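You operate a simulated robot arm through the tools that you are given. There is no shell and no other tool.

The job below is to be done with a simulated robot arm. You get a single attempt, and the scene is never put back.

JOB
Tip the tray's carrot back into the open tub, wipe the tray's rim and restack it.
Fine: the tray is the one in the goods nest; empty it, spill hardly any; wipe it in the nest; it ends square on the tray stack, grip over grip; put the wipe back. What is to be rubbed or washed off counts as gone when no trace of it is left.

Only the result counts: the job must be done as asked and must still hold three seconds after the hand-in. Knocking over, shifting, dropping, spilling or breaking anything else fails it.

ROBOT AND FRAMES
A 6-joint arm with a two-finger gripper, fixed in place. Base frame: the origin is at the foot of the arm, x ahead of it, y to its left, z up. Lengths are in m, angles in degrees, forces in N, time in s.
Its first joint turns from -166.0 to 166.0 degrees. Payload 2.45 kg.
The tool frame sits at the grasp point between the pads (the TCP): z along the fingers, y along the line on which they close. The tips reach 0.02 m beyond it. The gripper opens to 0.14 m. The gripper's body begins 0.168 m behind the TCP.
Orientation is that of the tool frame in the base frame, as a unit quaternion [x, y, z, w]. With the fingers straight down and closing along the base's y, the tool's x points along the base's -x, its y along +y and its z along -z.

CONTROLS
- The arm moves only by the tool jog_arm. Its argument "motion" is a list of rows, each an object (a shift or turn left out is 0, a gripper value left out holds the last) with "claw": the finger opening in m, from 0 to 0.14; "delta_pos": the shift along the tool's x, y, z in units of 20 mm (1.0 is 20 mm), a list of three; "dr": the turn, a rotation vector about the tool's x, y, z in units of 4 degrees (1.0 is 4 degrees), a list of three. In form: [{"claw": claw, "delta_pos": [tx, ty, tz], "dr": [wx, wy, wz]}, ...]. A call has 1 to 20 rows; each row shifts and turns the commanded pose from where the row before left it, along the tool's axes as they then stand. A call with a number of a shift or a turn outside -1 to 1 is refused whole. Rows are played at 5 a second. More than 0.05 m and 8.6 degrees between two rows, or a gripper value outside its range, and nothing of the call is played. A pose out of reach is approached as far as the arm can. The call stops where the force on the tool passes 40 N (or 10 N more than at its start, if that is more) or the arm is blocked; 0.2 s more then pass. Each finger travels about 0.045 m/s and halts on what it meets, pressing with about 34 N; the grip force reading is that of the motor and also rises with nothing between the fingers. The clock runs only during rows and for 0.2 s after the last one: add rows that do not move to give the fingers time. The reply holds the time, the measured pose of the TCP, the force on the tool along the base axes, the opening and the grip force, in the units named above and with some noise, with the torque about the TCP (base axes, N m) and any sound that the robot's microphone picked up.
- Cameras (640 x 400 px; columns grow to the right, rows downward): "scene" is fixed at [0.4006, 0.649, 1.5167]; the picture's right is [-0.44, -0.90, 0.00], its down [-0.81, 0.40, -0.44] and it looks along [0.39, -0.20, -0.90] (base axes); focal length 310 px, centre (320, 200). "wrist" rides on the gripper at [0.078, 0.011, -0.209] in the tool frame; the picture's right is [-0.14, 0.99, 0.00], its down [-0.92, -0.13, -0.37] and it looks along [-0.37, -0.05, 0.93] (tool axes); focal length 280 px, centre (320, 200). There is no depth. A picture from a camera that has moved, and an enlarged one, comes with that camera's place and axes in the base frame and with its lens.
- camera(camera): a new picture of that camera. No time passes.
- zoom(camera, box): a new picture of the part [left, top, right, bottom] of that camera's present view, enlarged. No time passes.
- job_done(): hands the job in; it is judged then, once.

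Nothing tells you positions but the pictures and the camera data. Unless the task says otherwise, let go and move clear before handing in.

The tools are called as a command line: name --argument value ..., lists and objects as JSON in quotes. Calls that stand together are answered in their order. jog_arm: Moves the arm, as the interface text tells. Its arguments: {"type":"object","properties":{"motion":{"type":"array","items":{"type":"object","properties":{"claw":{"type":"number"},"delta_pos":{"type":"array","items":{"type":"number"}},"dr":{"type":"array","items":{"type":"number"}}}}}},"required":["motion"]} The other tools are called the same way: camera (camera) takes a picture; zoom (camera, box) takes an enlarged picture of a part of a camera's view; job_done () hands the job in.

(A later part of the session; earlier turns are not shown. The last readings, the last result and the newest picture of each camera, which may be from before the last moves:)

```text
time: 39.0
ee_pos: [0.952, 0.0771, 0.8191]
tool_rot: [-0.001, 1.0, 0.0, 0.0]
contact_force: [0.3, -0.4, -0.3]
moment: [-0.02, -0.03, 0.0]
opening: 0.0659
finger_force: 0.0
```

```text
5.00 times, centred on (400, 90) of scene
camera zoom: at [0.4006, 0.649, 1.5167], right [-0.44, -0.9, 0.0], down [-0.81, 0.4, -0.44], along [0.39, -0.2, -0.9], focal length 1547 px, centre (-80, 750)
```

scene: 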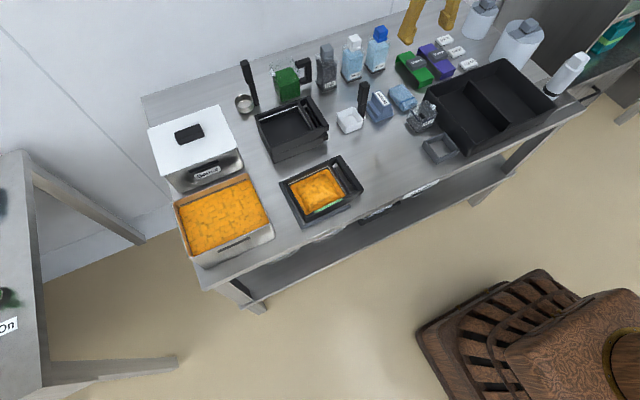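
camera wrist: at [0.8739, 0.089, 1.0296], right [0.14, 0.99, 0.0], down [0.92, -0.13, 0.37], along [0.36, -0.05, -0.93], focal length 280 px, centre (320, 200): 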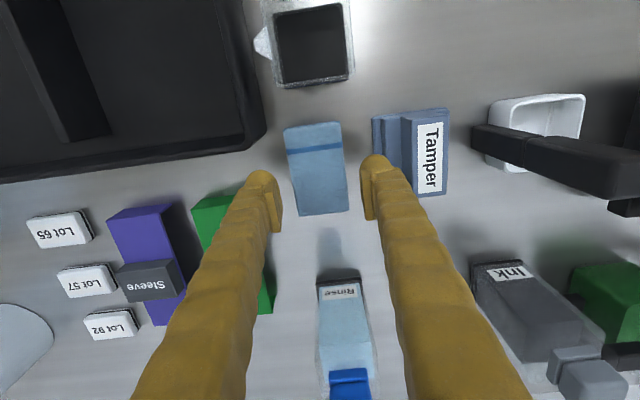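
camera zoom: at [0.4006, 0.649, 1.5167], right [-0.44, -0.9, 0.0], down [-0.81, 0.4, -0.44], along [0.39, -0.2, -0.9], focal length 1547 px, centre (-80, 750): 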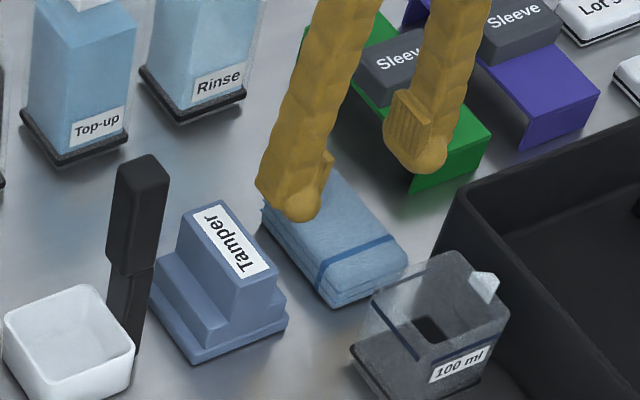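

jog_arm --motion '[{"delta_pos": [0, 0, 1]}, {"delta_pos": [0, 0, 1]}, {"delta_pos": [0, 0, 0.3]}, {"delta_pos": [0, 0, 0.2]}]'

camera --camera "wrist"

zoom --camera "scene" --box '[350, 60, 450, 130]'

```text
time: 40.0
ee_pos: [0.9526, 0.0762, 0.77]
tool_rot: [-0.001, 1.0, 0.001, 0.0]
contact_force: [0.2, -0.3, 0.4]
moment: [-0.01, -0.01, 0.01]
opening: 0.0657
finger_force: 0.1
```

```text
taken
camera wrist: at [0.8731, 0.0882, 0.9791], right [0.14, 0.99, 0.0], down [0.92, -0.13, 0.37], along [0.36, -0.05, -0.93], focal length 280 px, centre (320, 200)
```

wrist: 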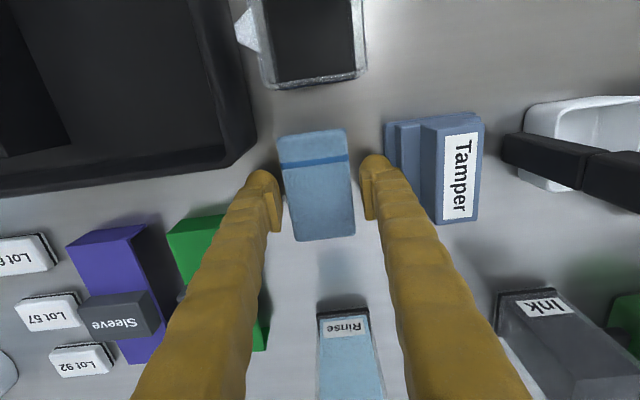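

```text
5.71 times, centred on (400, 95) of scene
camera zoom: at [0.4006, 0.649, 1.5167], right [-0.44, -0.9, 0.0], down [-0.81, 0.4, -0.44], along [0.39, -0.2, -0.9], focal length 1768 px, centre (-137, 800)
```

zoom: 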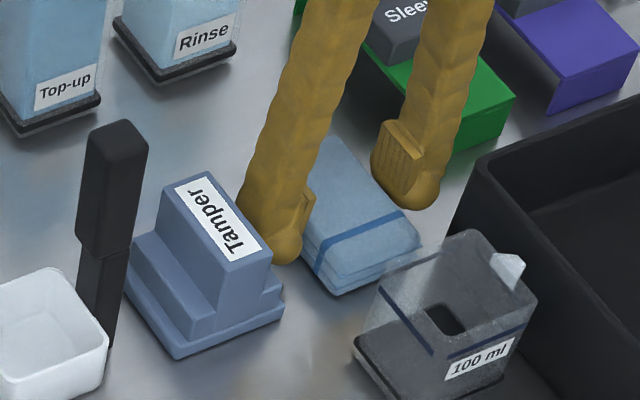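

jog_arm --motion '[{"delta_pos": [0, 0, 0.2]}, {"claw": 0.04}, {"claw": 0.04}, {"claw": 0.04}, {"claw": 0.04}]'

camera --camera "wrist"

```text
time: 41.2
ee_pos: [0.9518, 0.0763, 0.7665]
tool_rot: [-0.001, 1.0, 0.002, 0.0]
contact_force: [1.1, -0.6, 1.0]
moment: [0.0, -0.05, -0.03]
opening: 0.0524
finger_force: 33.7
```

```text
taken
camera wrist: at [0.8736, 0.0883, 0.975], right [0.14, 0.99, 0.0], down [0.92, -0.13, 0.37], along [0.36, -0.05, -0.93], focal length 280 px, centre (320, 200)
```

wrist: 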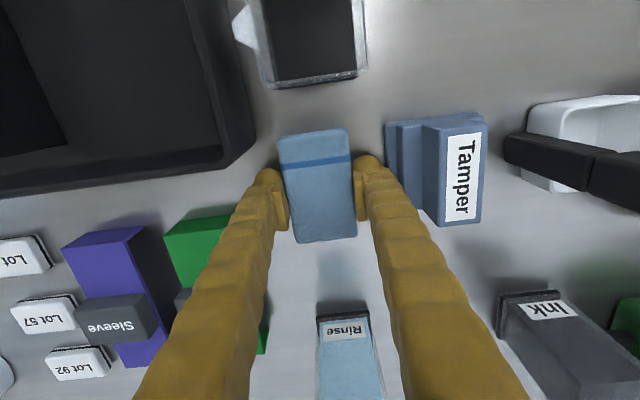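

The wipe is gripped (52 mm, 34 N). I'm lifting it straight up and will check that it came along.

jog_arm --motion '[{"delta_pos": [0, 0, -0.5]}, {"delta_pos": [0, 0, -1]}, {"delta_pos": [0, 0, -1]}, {"delta_pos": [0, 0, -1]}, {"delta_pos": [0, 0, -1]}, {"delta_pos": [0, 0, -1]}, {"delta_pos": [0, 0, -1]}, {"delta_pos": [0, 0, -1]}, {"delta_pos": [0, 0, -1]}, {"delta_pos": [0, 0, -0.5]}]'

camera --camera "wrist"

zoom --camera "scene" --box '[350, 20, 450, 130]'

```text
time: 43.4
ee_pos: [0.9507, 0.0756, 0.9452]
tool_rot: [-0.001, 1.0, 0.001, 0.0]
contact_force: [-0.4, 0.4, 0.0]
moment: [0.0, -0.02, -0.03]
opening: 0.0524
finger_force: 34.0
```

```text
taken
camera wrist: at [0.8732, 0.0883, 1.1557], right [0.14, 0.99, 0.0], down [0.92, -0.13, 0.37], along [0.36, -0.05, -0.93], focal length 280 px, centre (320, 200)
```

wrist: 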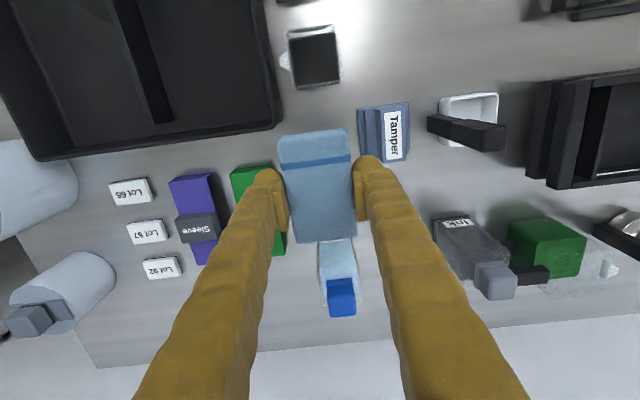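

```text
3.64 times, centred on (400, 75) of scene
camera zoom: at [0.4006, 0.649, 1.5167], right [-0.44, -0.9, 0.0], down [-0.81, 0.4, -0.44], along [0.39, -0.2, -0.9], focal length 1125 px, centre (29, 654)
```

zoom: 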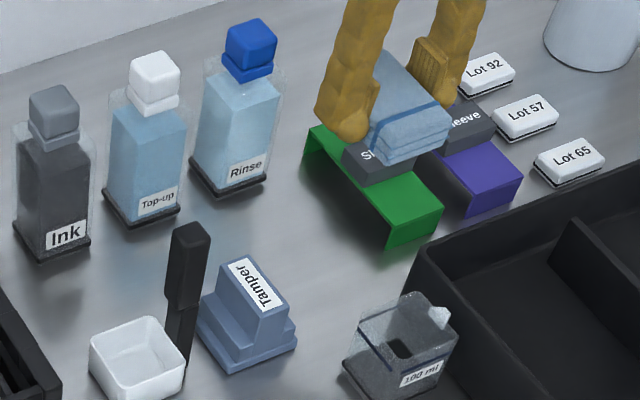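

The wipe is held securely. I'm carrying it in front of the other items and over to the tray's near rim.

jog_arm --motion '[{"delta_pos": [1, 0, 0]}, {"delta_pos": [1, 0, 0]}, {"delta_pos": [1, 0, 0]}, {"delta_pos": [1, 0, 0]}, {"delta_pos": [1, 0, 0]}, {"delta_pos": [1, 0, 0]}, {"delta_pos": [1, 0, 0]}, {"delta_pos": [1, 0, 0]}, {"delta_pos": [1, 0, 0]}, {"delta_pos": [1, 0, 0]}, {"delta_pos": [1, 0, 0]}, {"delta_pos": [1, 0, 0]}, {"delta_pos": [0.8, 0, 0]}]'

jog_arm --motion '[{"delta_pos": [0, 1, 0]}, {"delta_pos": [0, 1, 0]}, {"delta_pos": [0, 1, 0]}, {"delta_pos": [0, 1, 0]}, {"delta_pos": [0, 1, 0]}, {"delta_pos": [0, 1, 0]}, {"delta_pos": [0, 1, 0]}, {"delta_pos": [0, 1, 0]}, {"delta_pos": [0, 1, 0]}, {"delta_pos": [0, 1, 0]}, {"delta_pos": [0, 1, 0]}, {"delta_pos": [0, 1, 0]}, {"delta_pos": [0, 1, 0]}, {"delta_pos": [0, 1, 0]}, {"delta_pos": [0, 1, 0]}, {"delta_pos": [0, 1, 0]}, {"delta_pos": [0, 1, 0]}, {"delta_pos": [0, 1, 0]}, {"delta_pos": [0, 1, 0]}, {"delta_pos": [0, 1, 0]}]'

camera --camera "wrist"

camera --camera "scene"

```text
time: 46.2
ee_pos: [0.6939, 0.0739, 0.9455]
tool_rot: [-0.001, 1.0, 0.002, 0.0]
contact_force: [0.0, 0.5, -0.5]
moment: [0.0, 0.01, 0.04]
opening: 0.0527
finger_force: 34.0
```

```text
time: 50.4
ee_pos: [0.6955, 0.4757, 0.9471]
tool_rot: [-0.001, 1.0, 0.0, 0.0]
contact_force: [0.0, -0.1, -0.6]
moment: [0.02, 0.01, 0.01]
opening: 0.0524
finger_force: 34.3
```

```text
taken
camera wrist: at [0.6169, 0.4876, 1.1567], right [0.14, 0.99, 0.0], down [0.92, -0.13, 0.37], along [0.36, -0.05, -0.93], focal length 280 px, centre (320, 200)
```

wrist: 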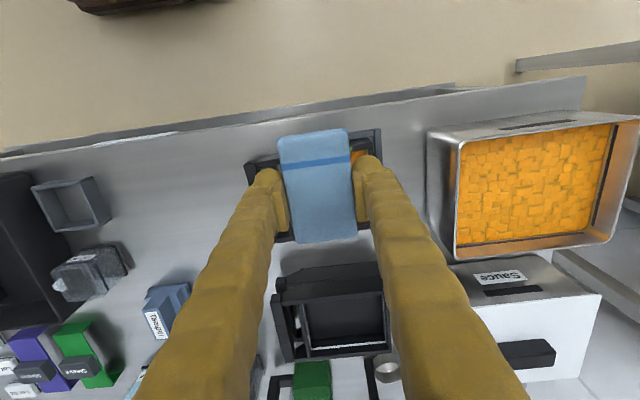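

```text
taken
```

scene: 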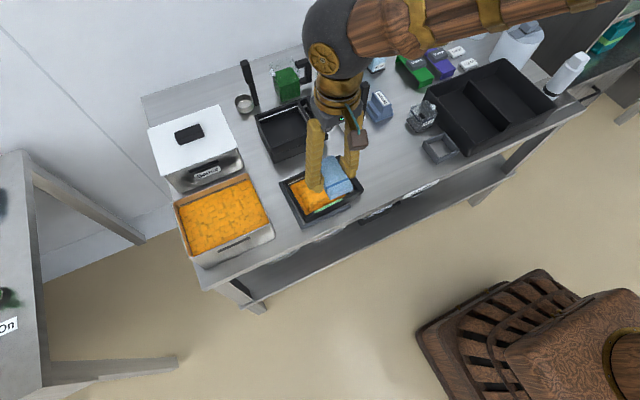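

jog_arm --motion '[{"delta_pos": [0, 0, 1]}, {"delta_pos": [0, 0, 1]}, {"delta_pos": [0, 0, 1]}, {"delta_pos": [0, 0, 1]}, {"delta_pos": [0, 0, 1]}, {"delta_pos": [0, 0, 0.8]}]'

camera --camera "wrist"

zoom --camera "scene" --box '[265, 140, 385, 235]'

```text
time: 51.8
ee_pos: [0.6946, 0.4767, 0.8311]
tool_rot: [-0.002, 1.0, 0.001, 0.0]
contact_force: [-0.1, -0.9, -0.2]
moment: [-0.03, 0.0, 0.01]
opening: 0.0524
finger_force: 34.4
```

```text
taken
camera wrist: at [0.616, 0.4876, 1.04], right [0.14, 0.99, 0.0], down [0.92, -0.13, 0.37], along [0.37, -0.05, -0.93], focal length 280 px, centre (320, 200)
```

wrist: 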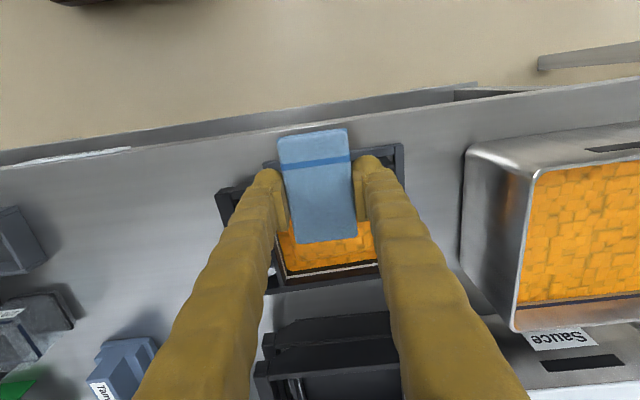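

```text
4.21 times, centred on (325, 188) of scene
camera zoom: at [0.4006, 0.649, 1.5167], right [-0.44, -0.9, 0.0], down [-0.81, 0.4, -0.44], along [0.39, -0.2, -0.9], focal length 1303 px, centre (299, 253)
```

zoom: 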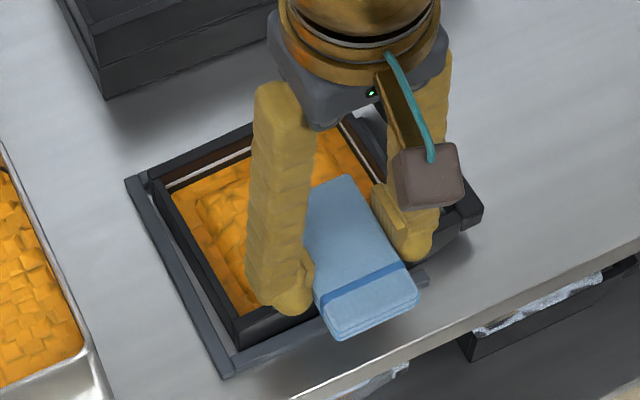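

jog_arm --motion '[{"delta_pos": [0, 0, 0.4]}, {"delta_pos": [0, 0, 0.3]}, {"delta_pos": [0, 0, 0.15]}, {"delta_pos": [0, 0, 0.1]}]'

```text
time: 52.8
ee_pos: [0.6954, 0.4749, 0.8112]
tool_rot: [-0.001, 1.0, 0.001, 0.0]
contact_force: [0.4, 0.7, -0.3]
moment: [-0.03, -0.01, 0.03]
opening: 0.0528
finger_force: 33.4
```

jog_arm --motion '[{"delta_pos": [0, 0, 0.1]}, {"delta_pos": [0, 0, 0.1]}]'

jog_arm --motion '[{"delta_pos": [0, 0, 0.1]}]'

jog_arm --motion '[{"delta_pos": [0, 0, 0.1]}]'

```text
time: 53.4
ee_pos: [0.6957, 0.4756, 0.8091]
tool_rot: [0.0, 1.0, 0.001, 0.0]
contact_force: [0.6, 0.5, -0.7]
moment: [0.01, 0.03, 0.03]
opening: 0.0523
finger_force: 34.2
```

```text
time: 53.8
ee_pos: [0.6943, 0.476, 0.8055]
tool_rot: [0.0, 1.0, 0.001, 0.0]
contact_force: [-0.3, 0.8, -1.3]
moment: [-0.02, 0.01, -0.01]
opening: 0.0524
finger_force: 34.4
```

```text
time: 54.2
ee_pos: [0.6961, 0.4754, 0.8057]
tool_rot: [-0.001, 1.0, 0.002, 0.0]
contact_force: [-3.7, -1.0, 17.8]
moment: [-0.12, 0.02, -0.02]
opening: 0.0524
finger_force: 34.0
```

The wipe is in contact with the rim (about 18 N). I'm easing off slightly and rubbing along the smear with short strokes inside the nest.

jog_arm --motion '[{"delta_pos": [0, 0, -0.03]}, {"delta_pos": [0, -0.3, 0]}, {"delta_pos": [0, -0.3, 0]}, {"delta_pos": [0, -0.3, 0]}, {"delta_pos": [0, -0.3, 0]}, {"delta_pos": [0, -0.3, 0]}]'

zoom --camera "scene" --box '[265, 140, 385, 235]'

```text
time: 55.6
ee_pos: [0.6946, 0.4465, 0.8038]
tool_rot: [-0.001, 1.0, 0.001, 0.0]
contact_force: [1.3, 12.9, 33.9]
moment: [0.28, -0.2, 0.09]
opening: 0.0525
finger_force: 34.0
```

```text
4.21 times, centred on (325, 188) of scene
camera zoom: at [0.4006, 0.649, 1.5167], right [-0.44, -0.9, 0.0], down [-0.81, 0.4, -0.44], along [0.39, -0.2, -0.9], focal length 1303 px, centre (299, 253)
```

zoom: 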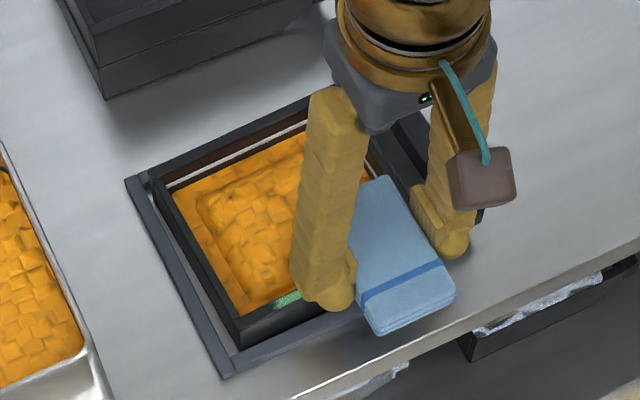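

jog_arm --motion '[{"delta_pos": [0, 0, -0.1]}]'

```text
time: 56.0
ee_pos: [0.6944, 0.4462, 0.8058]
tool_rot: [-0.001, 1.0, 0.0, -0.001]
contact_force: [4.7, 4.7, 14.0]
moment: [0.19, -0.25, 0.02]
opening: 0.0525
finger_force: 33.6
```

jog_arm --motion '[{"delta_pos": [0, 0.35, 0]}, {"delta_pos": [0, 0.35, 0]}, {"delta_pos": [0, 0.35, 0]}, {"delta_pos": [0, 0.35, 0]}, {"delta_pos": [0, 0.35, 0]}]'

jog_arm --motion '[{"delta_pos": [0, 0.35, 0]}, {"delta_pos": [0, 0.35, 0]}, {"delta_pos": [0, 0.35, 0]}, {"delta_pos": [0, 0.35, 0]}, {"delta_pos": [0, 0.35, 0]}]'

zoom --camera "scene" --box '[265, 140, 385, 235]'

camera --camera "wrist"

```text
time: 57.2
ee_pos: [0.6965, 0.48, 0.8059]
tool_rot: [-0.001, 1.0, 0.001, 0.0]
contact_force: [-0.6, 0.8, -1.1]
moment: [0.01, 0.02, 0.01]
opening: 0.0525
finger_force: 33.8
```

```text
time: 58.4
ee_pos: [0.6966, 0.5169, 0.806]
tool_rot: [0.0, 1.0, 0.001, 0.0]
contact_force: [-0.7, 0.4, 0.0]
moment: [-0.04, -0.03, 0.02]
opening: 0.0526
finger_force: 33.9
```

```text
4.21 times, centred on (325, 188) of scene
camera zoom: at [0.4006, 0.649, 1.5167], right [-0.44, -0.9, 0.0], down [-0.81, 0.4, -0.44], along [0.39, -0.2, -0.9], focal length 1303 px, centre (299, 253)
```

zoom: 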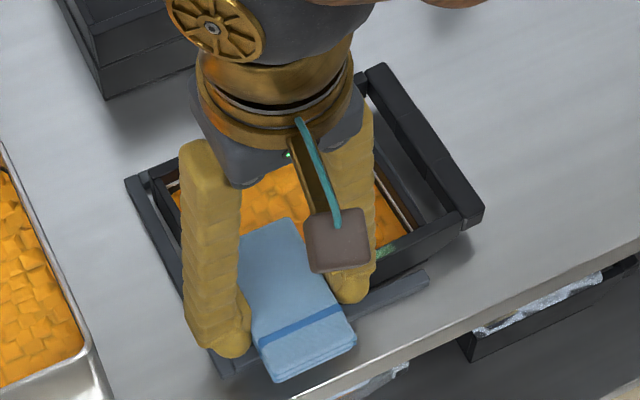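

```text
taken
camera wrist: at [0.6173, 0.5278, 1.0153], right [0.14, 0.99, 0.0], down [0.92, -0.13, 0.37], along [0.36, -0.05, -0.93], focal length 280 px, centre (320, 200)
```

wrist: 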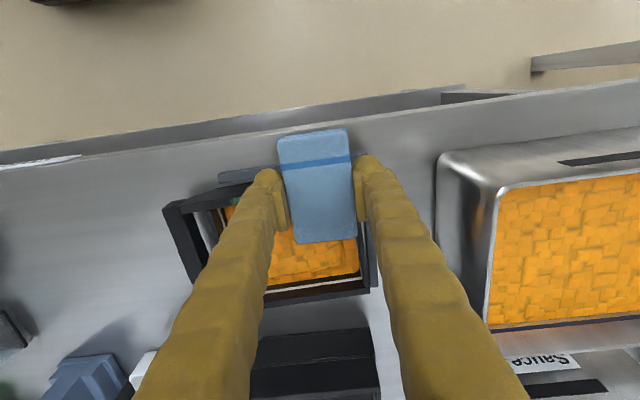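

At this height only the −y part pressed firmly. I'm lowering about 1.4 mm and stroking back across the full smear.

jog_arm --motion '[{"delta_pos": [0, 0, 0.07]}, {"delta_pos": [0, 0, 0]}]'

jog_arm --motion '[{"delta_pos": [0, -0.3, 0]}, {"delta_pos": [0, -0.3, 0]}, {"delta_pos": [0, -0.3, 0]}, {"delta_pos": [0, -0.3, 0]}]'

```text
time: 59.0
ee_pos: [0.6958, 0.5163, 0.8061]
tool_rot: [-0.001, 1.0, 0.001, 0.0]
contact_force: [-0.9, 0.5, -0.1]
moment: [-0.01, -0.04, 0.01]
opening: 0.0524
finger_force: 34.3
```

```text
time: 60.0
ee_pos: [0.6948, 0.4908, 0.8065]
tool_rot: [-0.001, 1.0, 0.001, 0.0]
contact_force: [-0.2, 1.7, 5.8]
moment: [-0.02, 0.0, -0.01]
opening: 0.0527
finger_force: 33.7
```

jog_arm --motion '[{"delta_pos": [0, -0.3, 0]}, {"delta_pos": [0, -0.3, 0]}, {"delta_pos": [0, -0.3, 0]}, {"delta_pos": [0, -0.3, 0]}]'

jog_arm --motion '[{"delta_pos": [0, -0.3, 0]}, {"delta_pos": [0, -0.3, 0]}, {"delta_pos": [0, -0.3, 0]}, {"delta_pos": [0, -0.3, 0]}, {"delta_pos": [0, -0.3, 0]}]'

zoom --camera "scene" --box '[265, 140, 385, 235]'

```text
time: 61.0
ee_pos: [0.6939, 0.4666, 0.8044]
tool_rot: [0.0, 1.0, 0.001, -0.001]
contact_force: [-0.2, 2.9, 9.0]
moment: [0.07, -0.03, 0.02]
opening: 0.0525
finger_force: 34.7
```

```text
time: 62.2
ee_pos: [0.6949, 0.4376, 0.8051]
tool_rot: [-0.001, 1.0, 0.001, 0.0]
contact_force: [-0.2, -0.1, 0.0]
moment: [-0.03, -0.01, -0.05]
opening: 0.0524
finger_force: 34.1
```

```text
4.21 times, centred on (325, 188) of scene
camera zoom: at [0.4006, 0.649, 1.5167], right [-0.44, -0.9, 0.0], down [-0.81, 0.4, -0.44], along [0.39, -0.2, -0.9], focal length 1303 px, centre (299, 253)
```

zoom: 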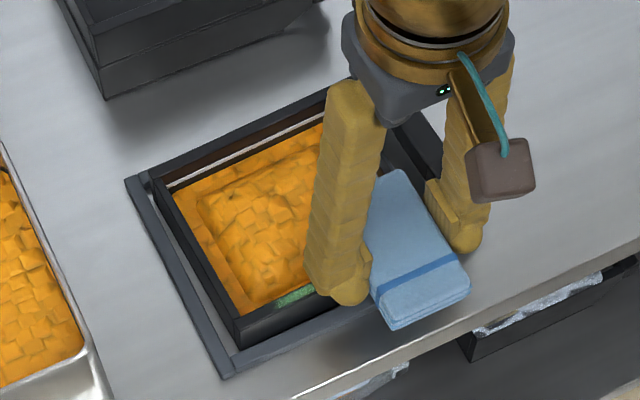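

jog_arm --motion '[{"delta_pos": [0, 0, 0.05]}, {"delta_pos": [0, 0, 0]}]'

jog_arm --motion '[{"delta_pos": [0, 0.25, 0]}, {"delta_pos": [0, 0.25, 0]}, {"delta_pos": [0, 0.25, 0]}, {"delta_pos": [0, 0.25, 0]}]'

```text
time: 62.8
ee_pos: [0.696, 0.4372, 0.8041]
tool_rot: [-0.002, 1.0, 0.001, 0.0]
contact_force: [-6.9, -0.6, 15.7]
moment: [-0.12, -0.02, 0.0]
opening: 0.0521
finger_force: 34.2
```

```text
time: 63.8
ee_pos: [0.6951, 0.4576, 0.8049]
tool_rot: [0.0, 1.0, 0.001, 0.0]
contact_force: [1.6, -11.3, 25.5]
moment: [-0.18, -0.13, -0.07]
opening: 0.0523
finger_force: 34.5
```

jog_arm --motion '[{"delta_pos": [0, 0.25, -0.02]}, {"delta_pos": [0, 0.25, 0]}, {"delta_pos": [0, 0.25, 0]}, {"delta_pos": [0, 0.25, 0]}]'

jog_arm --motion '[{"delta_pos": [0, 0.25, 0]}, {"delta_pos": [0, 0.25, 0]}, {"delta_pos": [0, 0.25, 0]}, {"delta_pos": [0, 0.25, 0]}]'

jog_arm --motion '[{"delta_pos": [0, 0.25, 0]}, {"delta_pos": [0, 0.25, 0]}, {"delta_pos": [0, 0.25, 0]}, {"delta_pos": [0, 0.25, 0]}]'

zoom --camera "scene" --box '[265, 140, 385, 235]'

```text
time: 64.8
ee_pos: [0.6942, 0.4773, 0.8043]
tool_rot: [-0.001, 1.0, 0.001, -0.001]
contact_force: [-1.2, -6.6, 19.2]
moment: [-0.12, -0.07, 0.01]
opening: 0.0524
finger_force: 33.8
```

```text
time: 65.8
ee_pos: [0.6941, 0.4976, 0.804]
tool_rot: [-0.001, 1.0, 0.0, -0.001]
contact_force: [-0.6, -5.7, 15.9]
moment: [-0.07, -0.04, 0.01]
opening: 0.0525
finger_force: 34.4
```

```text
time: 66.8
ee_pos: [0.6963, 0.5178, 0.8049]
tool_rot: [-0.001, 1.0, 0.002, 0.0]
contact_force: [0.9, -7.8, 12.1]
moment: [-0.13, 0.0, -0.05]
opening: 0.0523
finger_force: 33.5
```

```text
4.21 times, centred on (325, 188) of scene
camera zoom: at [0.4006, 0.649, 1.5167], right [-0.44, -0.9, 0.0], down [-0.81, 0.4, -0.44], along [0.39, -0.2, -0.9], focal length 1303 px, centre (299, 253)
```

zoom: 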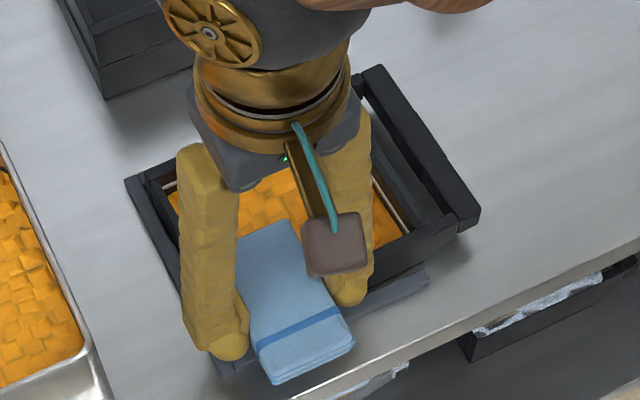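

Contact was steady over the whole pass, and the −y end now looks clean. A few more strokes in both directions.

jog_arm --motion '[{"delta_pos": [0, 0.25, 0]}, {"delta_pos": [0, 0.25, 0]}, {"delta_pos": [0, -0.25, 0]}, {"delta_pos": [0, -0.25, 0]}, {"delta_pos": [0, -0.25, 0]}, {"delta_pos": [0, -0.25, 0]}]'

jog_arm --motion '[{"delta_pos": [0, 0.25, 0]}, {"delta_pos": [0, 0.25, 0]}, {"delta_pos": [0, 0.25, 0]}, {"delta_pos": [0, -0.25, 0]}, {"delta_pos": [0, -0.25, 0]}, {"delta_pos": [0, -0.25, 0]}, {"delta_pos": [0, -0.25, 0]}, {"delta_pos": [0, -0.25, 0]}, {"delta_pos": [0, -0.25, 0]}]'

jog_arm --motion '[{"delta_pos": [0, -0.25, 0]}, {"delta_pos": [0, -0.25, 0]}, {"delta_pos": [0, -0.25, 0]}, {"delta_pos": [0, -0.25, 0]}, {"delta_pos": [0, -0.25, 0]}, {"delta_pos": [0, -0.25, 0]}]'

jog_arm --motion '[{"delta_pos": [0, -0.25, 0]}, {"delta_pos": [0, -0.25, 0]}, {"delta_pos": [0, -0.25, 0]}, {"delta_pos": [0, -0.25, 0]}]'

zoom --camera "scene" --box '[265, 140, 385, 235]'

```text
time: 68.2
ee_pos: [0.6951, 0.5093, 0.804]
tool_rot: [-0.001, 1.0, 0.001, 0.0]
contact_force: [0.1, 2.2, 4.9]
moment: [0.02, -0.02, 0.0]
opening: 0.0524
finger_force: 33.7
```

```text
time: 70.2
ee_pos: [0.6953, 0.4922, 0.8041]
tool_rot: [0.0, 1.0, 0.001, 0.0]
contact_force: [0.3, 0.4, 2.8]
moment: [0.02, -0.02, 0.03]
opening: 0.0523
finger_force: 34.0
```

```text
time: 71.6
ee_pos: [0.6956, 0.4624, 0.8043]
tool_rot: [-0.001, 1.0, 0.0, 0.0]
contact_force: [0.1, -0.1, 0.0]
moment: [0.03, -0.01, -0.01]
opening: 0.0525
finger_force: 34.2
```

```text
time: 72.6
ee_pos: [0.6942, 0.4423, 0.8052]
tool_rot: [-0.001, 1.0, 0.001, 0.0]
contact_force: [0.2, 0.1, -1.4]
moment: [0.0, -0.02, 0.01]
opening: 0.0522
finger_force: 34.1
```

```text
4.21 times, centred on (325, 188) of scene
camera zoom: at [0.4006, 0.649, 1.5167], right [-0.44, -0.9, 0.0], down [-0.81, 0.4, -0.44], along [0.39, -0.2, -0.9], focal length 1303 px, centre (299, 253)
```

zoom: 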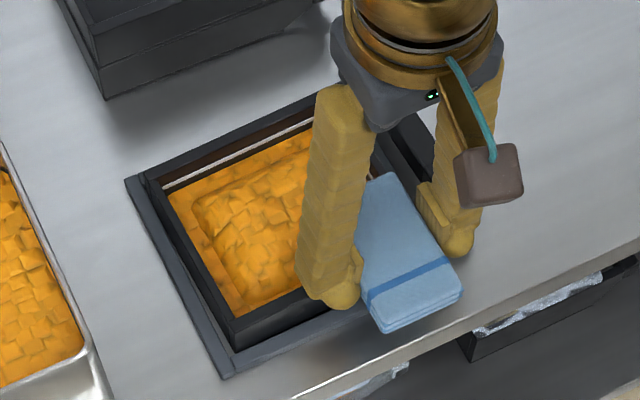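

jog_arm --motion '[{"delta_pos": [0, 0, 0.05]}, {"delta_pos": [0, 0.2, 0]}, {"delta_pos": [0, 0.2, 0]}, {"delta_pos": [0, 0.2, 0]}]'

jog_arm --motion '[{"delta_pos": [0, -0.2, 0]}, {"delta_pos": [0, -0.2, 0]}, {"delta_pos": [0, -0.2, 0]}, {"delta_pos": [0, -0.2, 0]}]'

jog_arm --motion '[{"delta_pos": [0, 0.25, 0]}, {"delta_pos": [0, 0.25, 0]}, {"delta_pos": [0, 0.25, 0]}, {"delta_pos": [0, 0.25, 0]}, {"delta_pos": [0, 0.25, 0]}]'

```text
time: 73.6
ee_pos: [0.6948, 0.4544, 0.8033]
tool_rot: [-0.001, 1.0, 0.001, 0.0]
contact_force: [1.0, -10.0, 22.9]
moment: [-0.23, -0.12, -0.04]
opening: 0.0524
finger_force: 34.0
```

```text
time: 74.6
ee_pos: [0.6945, 0.4381, 0.804]
tool_rot: [-0.001, 1.0, 0.001, 0.0]
contact_force: [-1.0, 7.6, 20.3]
moment: [0.16, -0.11, 0.04]
opening: 0.0523
finger_force: 34.0
```

```text
time: 75.8
ee_pos: [0.6957, 0.4644, 0.8033]
tool_rot: [-0.001, 1.0, 0.001, 0.0]
contact_force: [-0.5, -9.9, 23.1]
moment: [-0.18, -0.08, -0.02]
opening: 0.0526
finger_force: 33.7
```

jog_arm --motion '[{"delta_pos": [0, 0.25, 0]}, {"delta_pos": [0, 0.25, 0]}, {"delta_pos": [0, 0.25, 0]}, {"delta_pos": [0, 0.25, 0]}, {"delta_pos": [0, 0.25, 0]}, {"delta_pos": [0, 0.25, 0]}]'

jog_arm --motion '[{"delta_pos": [0, 0.25, 0]}, {"delta_pos": [0, 0.25, 0]}, {"delta_pos": [0, 0.25, 0]}, {"delta_pos": [0, 0.25, 0]}, {"delta_pos": [0, 0.25, 0]}, {"delta_pos": [0, 0.25, 0]}, {"delta_pos": [0, 0.25, 0]}]'

jog_arm --motion '[{"delta_pos": [0, -0.25, 0]}, {"delta_pos": [0, -0.25, 0]}, {"delta_pos": [0, -0.25, 0]}, {"delta_pos": [0, -0.25, 0]}, {"delta_pos": [0, -0.25, 0]}, {"delta_pos": [0, -0.25, 0]}]'

jog_arm --motion '[{"delta_pos": [0, -0.25, 0]}, {"delta_pos": [0, -0.25, 0]}, {"delta_pos": [0, -0.25, 0]}, {"delta_pos": [0, -0.25, 0]}, {"delta_pos": [0, -0.25, 0]}, {"delta_pos": [0, -0.25, 0]}]'

```text
time: 77.2
ee_pos: [0.6947, 0.4935, 0.8044]
tool_rot: [0.0, 1.0, 0.002, -0.001]
contact_force: [-0.9, -7.0, 18.2]
moment: [-0.11, -0.05, -0.04]
opening: 0.0523
finger_force: 33.6
```

```text
time: 78.8
ee_pos: [0.6945, 0.5291, 0.8039]
tool_rot: [0.0, 1.0, 0.001, 0.0]
contact_force: [0.2, -1.6, 3.9]
moment: [0.02, -0.02, -0.01]
opening: 0.0522
finger_force: 33.7
```

```text
time: 80.2
ee_pos: [0.6957, 0.4989, 0.8034]
tool_rot: [-0.001, 1.0, 0.0, 0.0]
contact_force: [-0.4, 4.3, 11.2]
moment: [0.05, -0.01, 0.01]
opening: 0.0525
finger_force: 34.3
```

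```text
time: 81.6
ee_pos: [0.6953, 0.4703, 0.803]
tool_rot: [-0.001, 1.0, 0.001, 0.001]
contact_force: [-1.5, 6.4, 15.1]
moment: [0.1, 0.01, 0.03]
opening: 0.0522
finger_force: 33.9
```

Full firm passes are done in both directions. I'm lifting off and inspecting the rim.

jog_arm --motion '[{"delta_pos": [0, 0, -0.5]}, {"delta_pos": [0, 0, -1]}, {"delta_pos": [0, 0, -1]}, {"delta_pos": [0, 0, -1]}, {"delta_pos": [0.5, -1, -1]}, {"delta_pos": [0.5, -1, -1]}, {"delta_pos": [0.5, -1, 0]}, {"delta_pos": [0.5, -1, 0]}, {"delta_pos": [0.5, -1, 0]}, {"delta_pos": [0.5, -1, 0]}, {"delta_pos": [0, -1, 0]}, {"delta_pos": [0, -1, 0]}]'

zoom --camera "scene" --box '[275, 145, 375, 225]'

camera --camera "wrist"

zoom --camera "scene" --box '[290, 180, 350, 220]'

```text
time: 84.2
ee_pos: [0.6357, 0.3081, 0.9129]
tool_rot: [-0.001, 1.0, 0.001, 0.0]
contact_force: [-0.2, -0.3, -1.0]
moment: [0.02, -0.02, 0.01]
opening: 0.0523
finger_force: 33.9
```

```text
5.00 times, centred on (325, 185) of scene
camera zoom: at [0.4006, 0.649, 1.5167], right [-0.44, -0.9, 0.0], down [-0.81, 0.4, -0.44], along [0.39, -0.2, -0.9], focal length 1547 px, centre (295, 275)
```

zoom: 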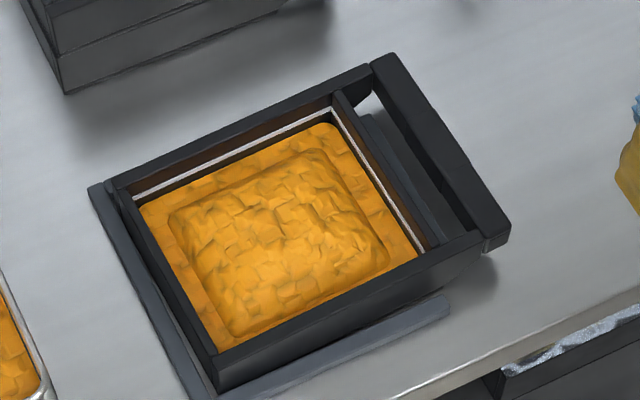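

```text
taken
camera wrist: at [0.5576, 0.3198, 1.1218], right [0.14, 0.99, 0.0], down [0.92, -0.13, 0.37], along [0.36, -0.05, -0.93], focal length 280 px, centre (320, 200)
```

wrist: 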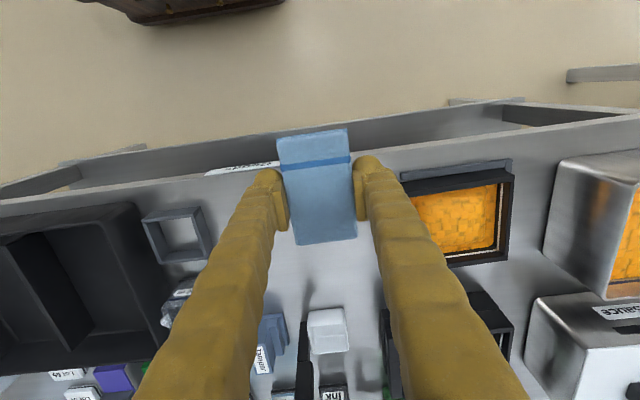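

```text
10.00 times, centred on (320, 200) of scene
camera zoom: at [0.4006, 0.649, 1.5167], right [-0.44, -0.9, 0.0], down [-0.81, 0.4, -0.44], along [0.39, -0.2, -0.9], focal length 3094 px, centre (320, 200)
```

zoom: 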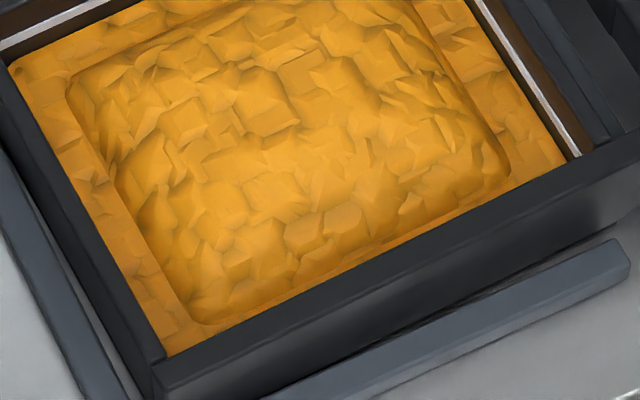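

The rim is clean with no trace visible, and no carrot was spilled. Now I'm returning the wipe to the exact spot it came from.

jog_arm --motion '[{"delta_pos": [-0.5, -1, -0.3]}, {"delta_pos": [-0.5, -1, -0.3]}, {"delta_pos": [-0.5, -1, -0.3]}, {"delta_pos": [-0.5, -1, -0.3]}, {"delta_pos": [-0.5, -1, -0.3]}, {"delta_pos": [-0.5, -1, -0.1]}, {"delta_pos": [0, -1, 0]}, {"delta_pos": [0, -1, 0]}, {"delta_pos": [0, -1, 0]}, {"delta_pos": [0, -1, 0]}, {"delta_pos": [0, -1, 0]}, {"delta_pos": [0, -0.59, 0]}]'

jog_arm --motion '[{"delta_pos": [-1, 0, 0]}, {"delta_pos": [-1, 0, 0]}, {"delta_pos": [-1, 0, 0]}, {"delta_pos": [-1, 0, 0]}, {"delta_pos": [-1, 0, 0]}, {"delta_pos": [-1, 0, 0]}, {"delta_pos": [-1, 0, 0]}, {"delta_pos": [-1, 0, 0]}, {"delta_pos": [-1, 0, 0]}, {"delta_pos": [-1, 0, 0]}, {"delta_pos": [-1, 0, 0]}, {"delta_pos": [-1, 0, 0]}]'

```text
time: 86.8
ee_pos: [0.6959, 0.0759, 0.9451]
tool_rot: [-0.001, 1.0, 0.001, 0.0]
contact_force: [-0.8, 0.8, -0.4]
moment: [0.02, 0.0, 0.04]
opening: 0.0525
finger_force: 33.7
```

```text
time: 89.4
ee_pos: [0.9357, 0.0767, 0.9448]
tool_rot: [-0.001, 1.0, 0.0, 0.0]
contact_force: [-0.8, -0.6, 0.3]
moment: [0.0, -0.01, -0.01]
opening: 0.0523
finger_force: 33.9
```

jog_arm --motion '[{"delta_pos": [-0.78, 0, 0]}, {"delta_pos": [0, 0, 1]}, {"delta_pos": [0, 0, 1]}, {"delta_pos": [0, 0, 1]}, {"delta_pos": [0, 0, 1]}, {"delta_pos": [0, 0, 1]}, {"delta_pos": [0, 0, 1]}, {"delta_pos": [0, 0, 1]}, {"delta_pos": [0, 0, 0]}]'

camera --camera "wrist"

```text
time: 91.4
ee_pos: [0.9498, 0.0762, 0.8053]
tool_rot: [0.0, 1.0, 0.0, -0.001]
contact_force: [-0.8, -0.4, -0.4]
moment: [0.0, -0.02, 0.03]
opening: 0.0524
finger_force: 33.7
```

```text
taken
camera wrist: at [0.8721, 0.0893, 1.014], right [0.14, 0.99, 0.0], down [0.92, -0.13, 0.37], along [0.36, -0.05, -0.93], focal length 280 px, centre (320, 200)
```

wrist: 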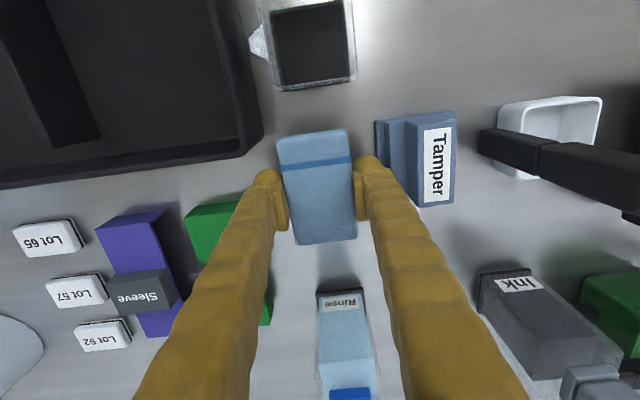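

jog_arm --motion '[{"delta_pos": [-0.05, 0, 0.8]}, {"delta_pos": [0, 0, 0.6]}, {"delta_pos": [0, 0, 0.3]}, {"delta_pos": [0, 0, 0.1]}, {"delta_pos": [0, 0, 0]}]'

jog_arm --motion '[{"delta_pos": [0, 0, 0.07]}]'

```text
time: 92.6
ee_pos: [0.9518, 0.0776, 0.7699]
tool_rot: [0.0, 1.0, 0.001, 0.0]
contact_force: [-0.3, -0.3, -0.2]
moment: [0.02, 0.0, 0.01]
opening: 0.0523
finger_force: 33.7
```

```text
time: 93.0
ee_pos: [0.9514, 0.0778, 0.7662]
tool_rot: [0.0, 1.0, 0.001, 0.0]
contact_force: [-0.6, -0.7, 0.2]
moment: [0.0, -0.02, 0.01]
opening: 0.0525
finger_force: 33.8
```

jog_arm --motion '[{"delta_pos": [0, 0, 0.04]}, {"delta_pos": [0, 0, 0]}]'

```text
time: 93.6
ee_pos: [0.9517, 0.0777, 0.7664]
tool_rot: [0.0, 1.0, 0.002, -0.001]
contact_force: [0.5, 0.1, -1.2]
moment: [-0.02, 0.01, 0.02]
opening: 0.0524
finger_force: 33.9
```

jog_arm --motion '[{"delta_pos": [0, 0, 0.05]}, {"delta_pos": [0, 0, 0]}]'

```text
time: 94.2
ee_pos: [0.9518, 0.0762, 0.7651]
tool_rot: [-0.001, 1.0, 0.001, 0.0]
contact_force: [0.4, 1.1, -0.3]
moment: [0.02, 0.04, -0.02]
opening: 0.0523
finger_force: 33.7
```

jog_arm --motion '[{"delta_pos": [0, 0, 0.05]}, {"delta_pos": [0, 0, 0]}]'

```text
time: 94.8
ee_pos: [0.9524, 0.077, 0.7644]
tool_rot: [-0.001, 1.0, 0.001, -0.001]
contact_force: [0.4, 0.3, -0.3]
moment: [-0.05, 0.02, -0.03]
opening: 0.0523
finger_force: 34.2
```

jog_arm --motion '[{"delta_pos": [0, 0, 0.05]}, {"delta_pos": [0, 0, 0]}]'

zoom --camera "scene" --box '[360, 60, 440, 130]'

```text
time: 95.4
ee_pos: [0.9529, 0.077, 0.764]
tool_rot: [-0.002, 1.0, 0.001, 0.0]
contact_force: [1.2, -0.2, 2.2]
moment: [-0.02, 0.1, 0.03]
opening: 0.0524
finger_force: 34.0
```

```text
5.71 times, centred on (400, 95) of scene
camera zoom: at [0.4006, 0.649, 1.5167], right [-0.44, -0.9, 0.0], down [-0.81, 0.4, -0.44], along [0.39, -0.2, -0.9], focal length 1768 px, centre (-137, 800)
```

zoom: 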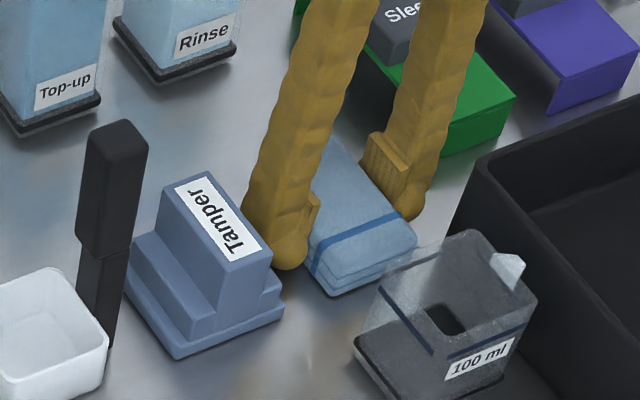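

The wipe touches the bench again (2 N) at its original place. I'm opening gently and rising.

jog_arm --motion '[{"claw": 0.066}, {"claw": 0.066}, {"claw": 0.066}, {"delta_pos": [0, 0, -0.5]}, {"delta_pos": [0, 0, -1]}, {"delta_pos": [0, 0, -1]}, {"delta_pos": [0, 0, -1]}, {"delta_pos": [0, 0, -1]}, {"delta_pos": [0, 0, -1]}, {"delta_pos": [0, 0, -1]}, {"delta_pos": [0, 0, -1]}, {"delta_pos": [0, 0, -1]}, {"delta_pos": [0, 0, -1]}]'

camera --camera "wrist"

zoom --camera "scene" --box '[370, 70, 450, 120]'

```text
time: 98.2
ee_pos: [0.9512, 0.0765, 0.9538]
tool_rot: [-0.001, 1.0, 0.001, -0.001]
contact_force: [-0.2, 0.6, 0.7]
moment: [0.03, -0.01, 0.02]
opening: 0.0658
finger_force: 0.0
```

```text
taken
camera wrist: at [0.8737, 0.0884, 1.163], right [0.14, 0.99, 0.0], down [0.92, -0.13, 0.37], along [0.36, -0.05, -0.93], focal length 280 px, centre (320, 200)
```

wrist: 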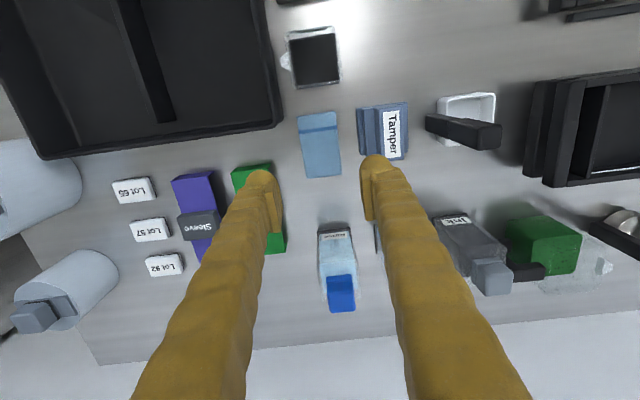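

```text
8.00 times, centred on (410, 95) of scene
camera zoom: at [0.4006, 0.649, 1.5167], right [-0.44, -0.9, 0.0], down [-0.81, 0.4, -0.44], along [0.39, -0.2, -0.9], focal length 2476 px, centre (-400, 1040)
```

zoom: 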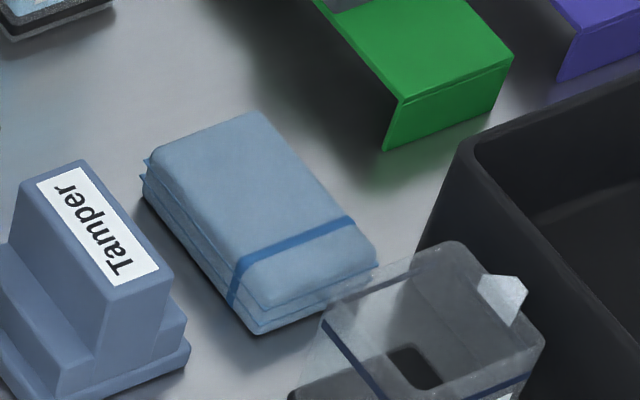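

The wipe is back within about 2 mm of its original place and nothing else moved. Next I'll hover over the tray's grip bar for precise alignment.

jog_arm --motion '[{"delta_pos": [1, 0, 0]}, {"delta_pos": [1, 0, 0]}, {"delta_pos": [1, 0, 0]}, {"delta_pos": [1, 0, 0]}, {"delta_pos": [1, 0, 0]}, {"delta_pos": [1, 0, 0]}, {"delta_pos": [1, 0, 0]}, {"delta_pos": [1, 0, 0]}, {"delta_pos": [1, 0, 0]}, {"delta_pos": [1, 0, 0]}, {"delta_pos": [1, 0, 0]}, {"delta_pos": [0.5, 0, 0]}]'

jog_arm --motion '[{"delta_pos": [0, 1, 0]}, {"delta_pos": [0, 1, 0]}, {"delta_pos": [0, 1, 0]}, {"delta_pos": [0, 1, 0]}, {"delta_pos": [0, 1, 0]}, {"delta_pos": [0, 1, 0]}, {"delta_pos": [0, 1, 0]}, {"delta_pos": [0, 1, 0]}, {"delta_pos": [0, 1, 0]}, {"delta_pos": [0, 1, 0]}, {"delta_pos": [0, 1, 0]}, {"delta_pos": [0, 1, 0]}, {"delta_pos": [0, 1, 0]}, {"delta_pos": [0, 1, 0]}, {"delta_pos": [0, 1, 0]}, {"delta_pos": [0, 0.3, 0]}]'

camera --camera "wrist"

zoom --camera "wrist" --box '[270, 110, 430, 210]'

```text
time: 100.8
ee_pos: [0.7217, 0.0778, 0.9534]
tool_rot: [-0.002, 1.0, 0.001, -0.001]
contact_force: [0.1, -0.1, -0.9]
moment: [0.0, 0.02, -0.03]
opening: 0.066
finger_force: 0.0
```

```text
time: 104.2
ee_pos: [0.7217, 0.382, 0.955]
tool_rot: [-0.001, 1.0, 0.001, 0.0]
contact_force: [-0.6, 0.4, 0.4]
moment: [0.03, 0.01, 0.05]
opening: 0.0659
finger_force: 0.1
```

```text
taken
camera wrist: at [0.643, 0.3943, 1.1641], right [0.14, 0.99, 0.0], down [0.92, -0.13, 0.37], along [0.36, -0.05, -0.93], focal length 280 px, centre (320, 200)
```

wrist: 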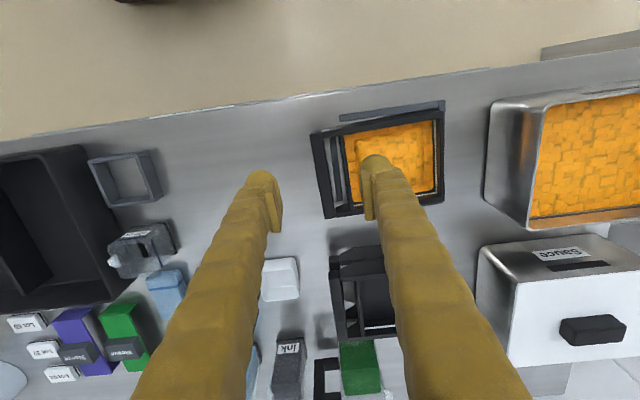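

```text
4.00 times, centred on (350, 160) of wrist
camera zoom: at [0.643, 0.3943, 1.1641], right [0.14, 0.99, 0.0], down [0.92, -0.13, 0.37], along [0.36, -0.05, -0.93], focal length 1122 px, centre (200, 360)
```

zoom: 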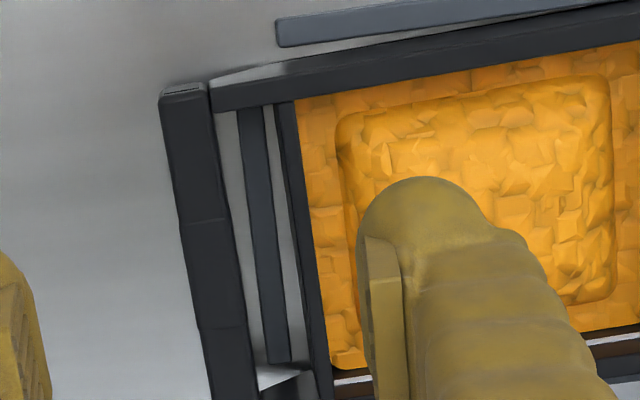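

The grip bar spans y≈0.373–0.3895, centred near (0.76, 0.381), with a gap of about 25 mm to the tray wall. I'm setting the fingers to 27 mm and descending over the bar in stages.

jog_arm --motion '[{"delta_pos": [-1, 0, 0], "claw": 0.027}, {"delta_pos": [-0.91, -0.03, 0]}, {"delta_pos": [0, 0, 1]}, {"delta_pos": [0, 0, 1]}, {"delta_pos": [0, 0, 1]}, {"delta_pos": [0, 0, 1]}, {"delta_pos": [0, 0, 1]}, {"delta_pos": [0, 0, 1]}, {"delta_pos": [0, 0, 0]}]'

camera --camera "wrist"

zoom --camera "wrist" --box '[270, 110, 390, 230]'

zoom --camera "scene" --box '[300, 120, 400, 210]'

```text
time: 106.2
ee_pos: [0.7589, 0.3833, 0.8317]
tool_rot: [-0.001, 1.0, 0.001, 0.0]
contact_force: [0.7, -0.1, 0.0]
moment: [0.03, 0.01, 0.02]
opening: 0.0273
finger_force: 0.0
```

```text
taken
camera wrist: at [0.6805, 0.3948, 1.0425], right [0.14, 0.99, 0.0], down [0.92, -0.13, 0.37], along [0.36, -0.05, -0.93], focal length 280 px, centre (320, 200)
```

wrist: 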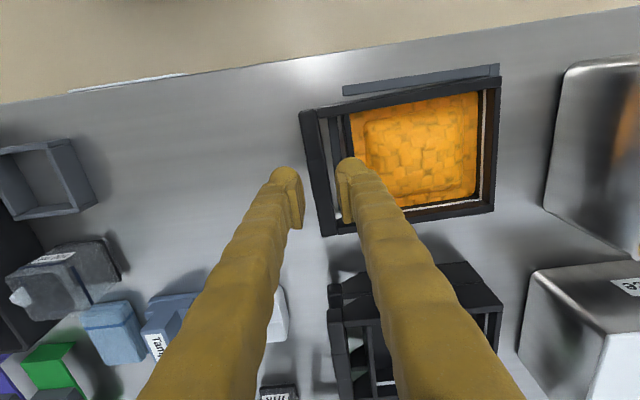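

```text
3.33 times, centred on (330, 170) of wrist
camera zoom: at [0.6805, 0.3948, 1.0425], right [0.14, 0.99, 0.0], down [0.92, -0.13, 0.37], along [0.36, -0.05, -0.93], focal length 935 px, centre (287, 300)
```

zoom: 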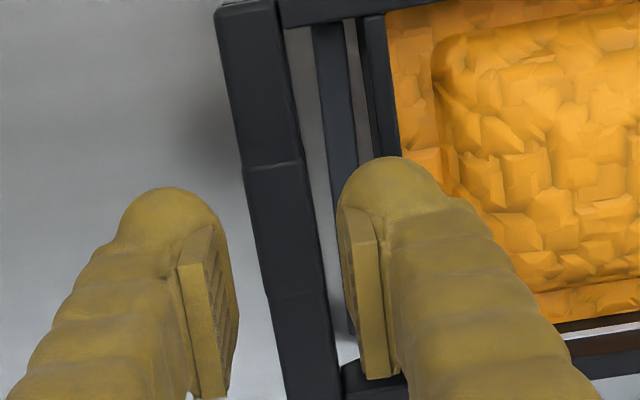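

```text
4.44 times, centred on (350, 165) of scene
camera zoom: at [0.4006, 0.649, 1.5167], right [-0.44, -0.9, 0.0], down [-0.81, 0.4, -0.44], along [0.39, -0.2, -0.9], focal length 1375 px, centre (187, 356)
```

zoom: 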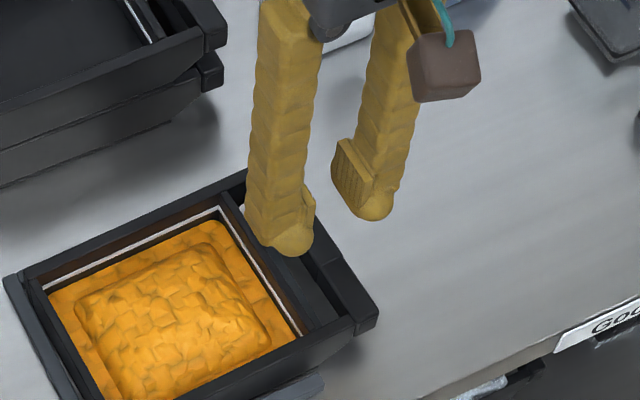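

Alignment over the bar looks centred. I'm going down slowly while watching the force.

jog_arm --motion '[{"delta_pos": [0, 0, 0.5]}, {"delta_pos": [0, 0, 0.5]}, {"delta_pos": [0, 0, 0.4]}, {"delta_pos": [0, 0, 0.3]}]'

zoom --camera "wrist" --box '[260, 100, 400, 230]'

zoom --camera "scene" --box '[300, 120, 400, 210]'

```text
time: 107.2
ee_pos: [0.7598, 0.382, 0.7987]
tool_rot: [-0.001, 1.0, 0.001, 0.0]
contact_force: [-0.1, 0.1, -0.8]
moment: [0.02, 0.0, 0.0]
opening: 0.0272
finger_force: 0.1
```

```text
3.08 times, centred on (330, 165) of wrist
camera zoom: at [0.6813, 0.3942, 1.0085], right [0.14, 0.99, 0.0], down [0.92, -0.13, 0.37], along [0.36, -0.05, -0.93], focal length 863 px, centre (289, 308)
```

zoom: 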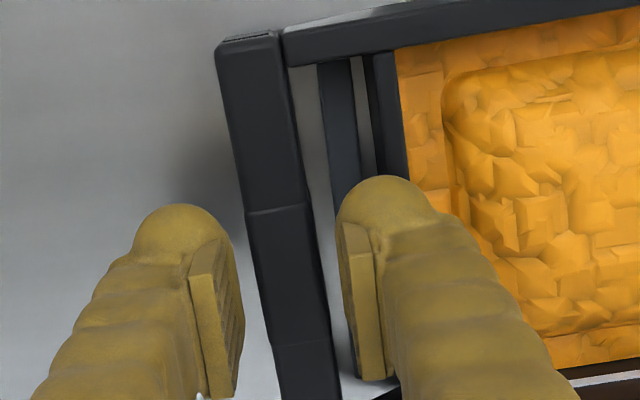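

```text
4.44 times, centred on (350, 165) of scene
camera zoom: at [0.4006, 0.649, 1.5167], right [-0.44, -0.9, 0.0], down [-0.81, 0.4, -0.44], along [0.39, -0.2, -0.9], focal length 1375 px, centre (187, 356)
```

zoom: 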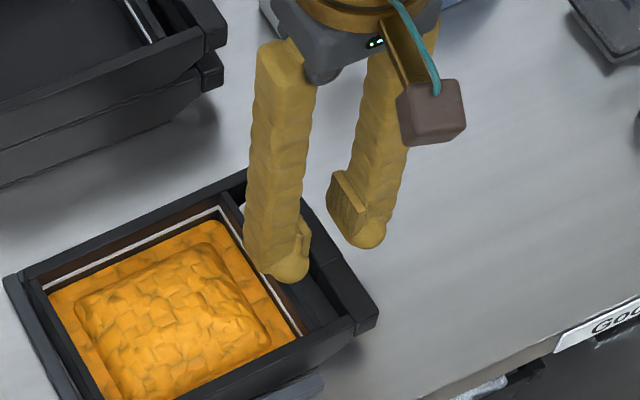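

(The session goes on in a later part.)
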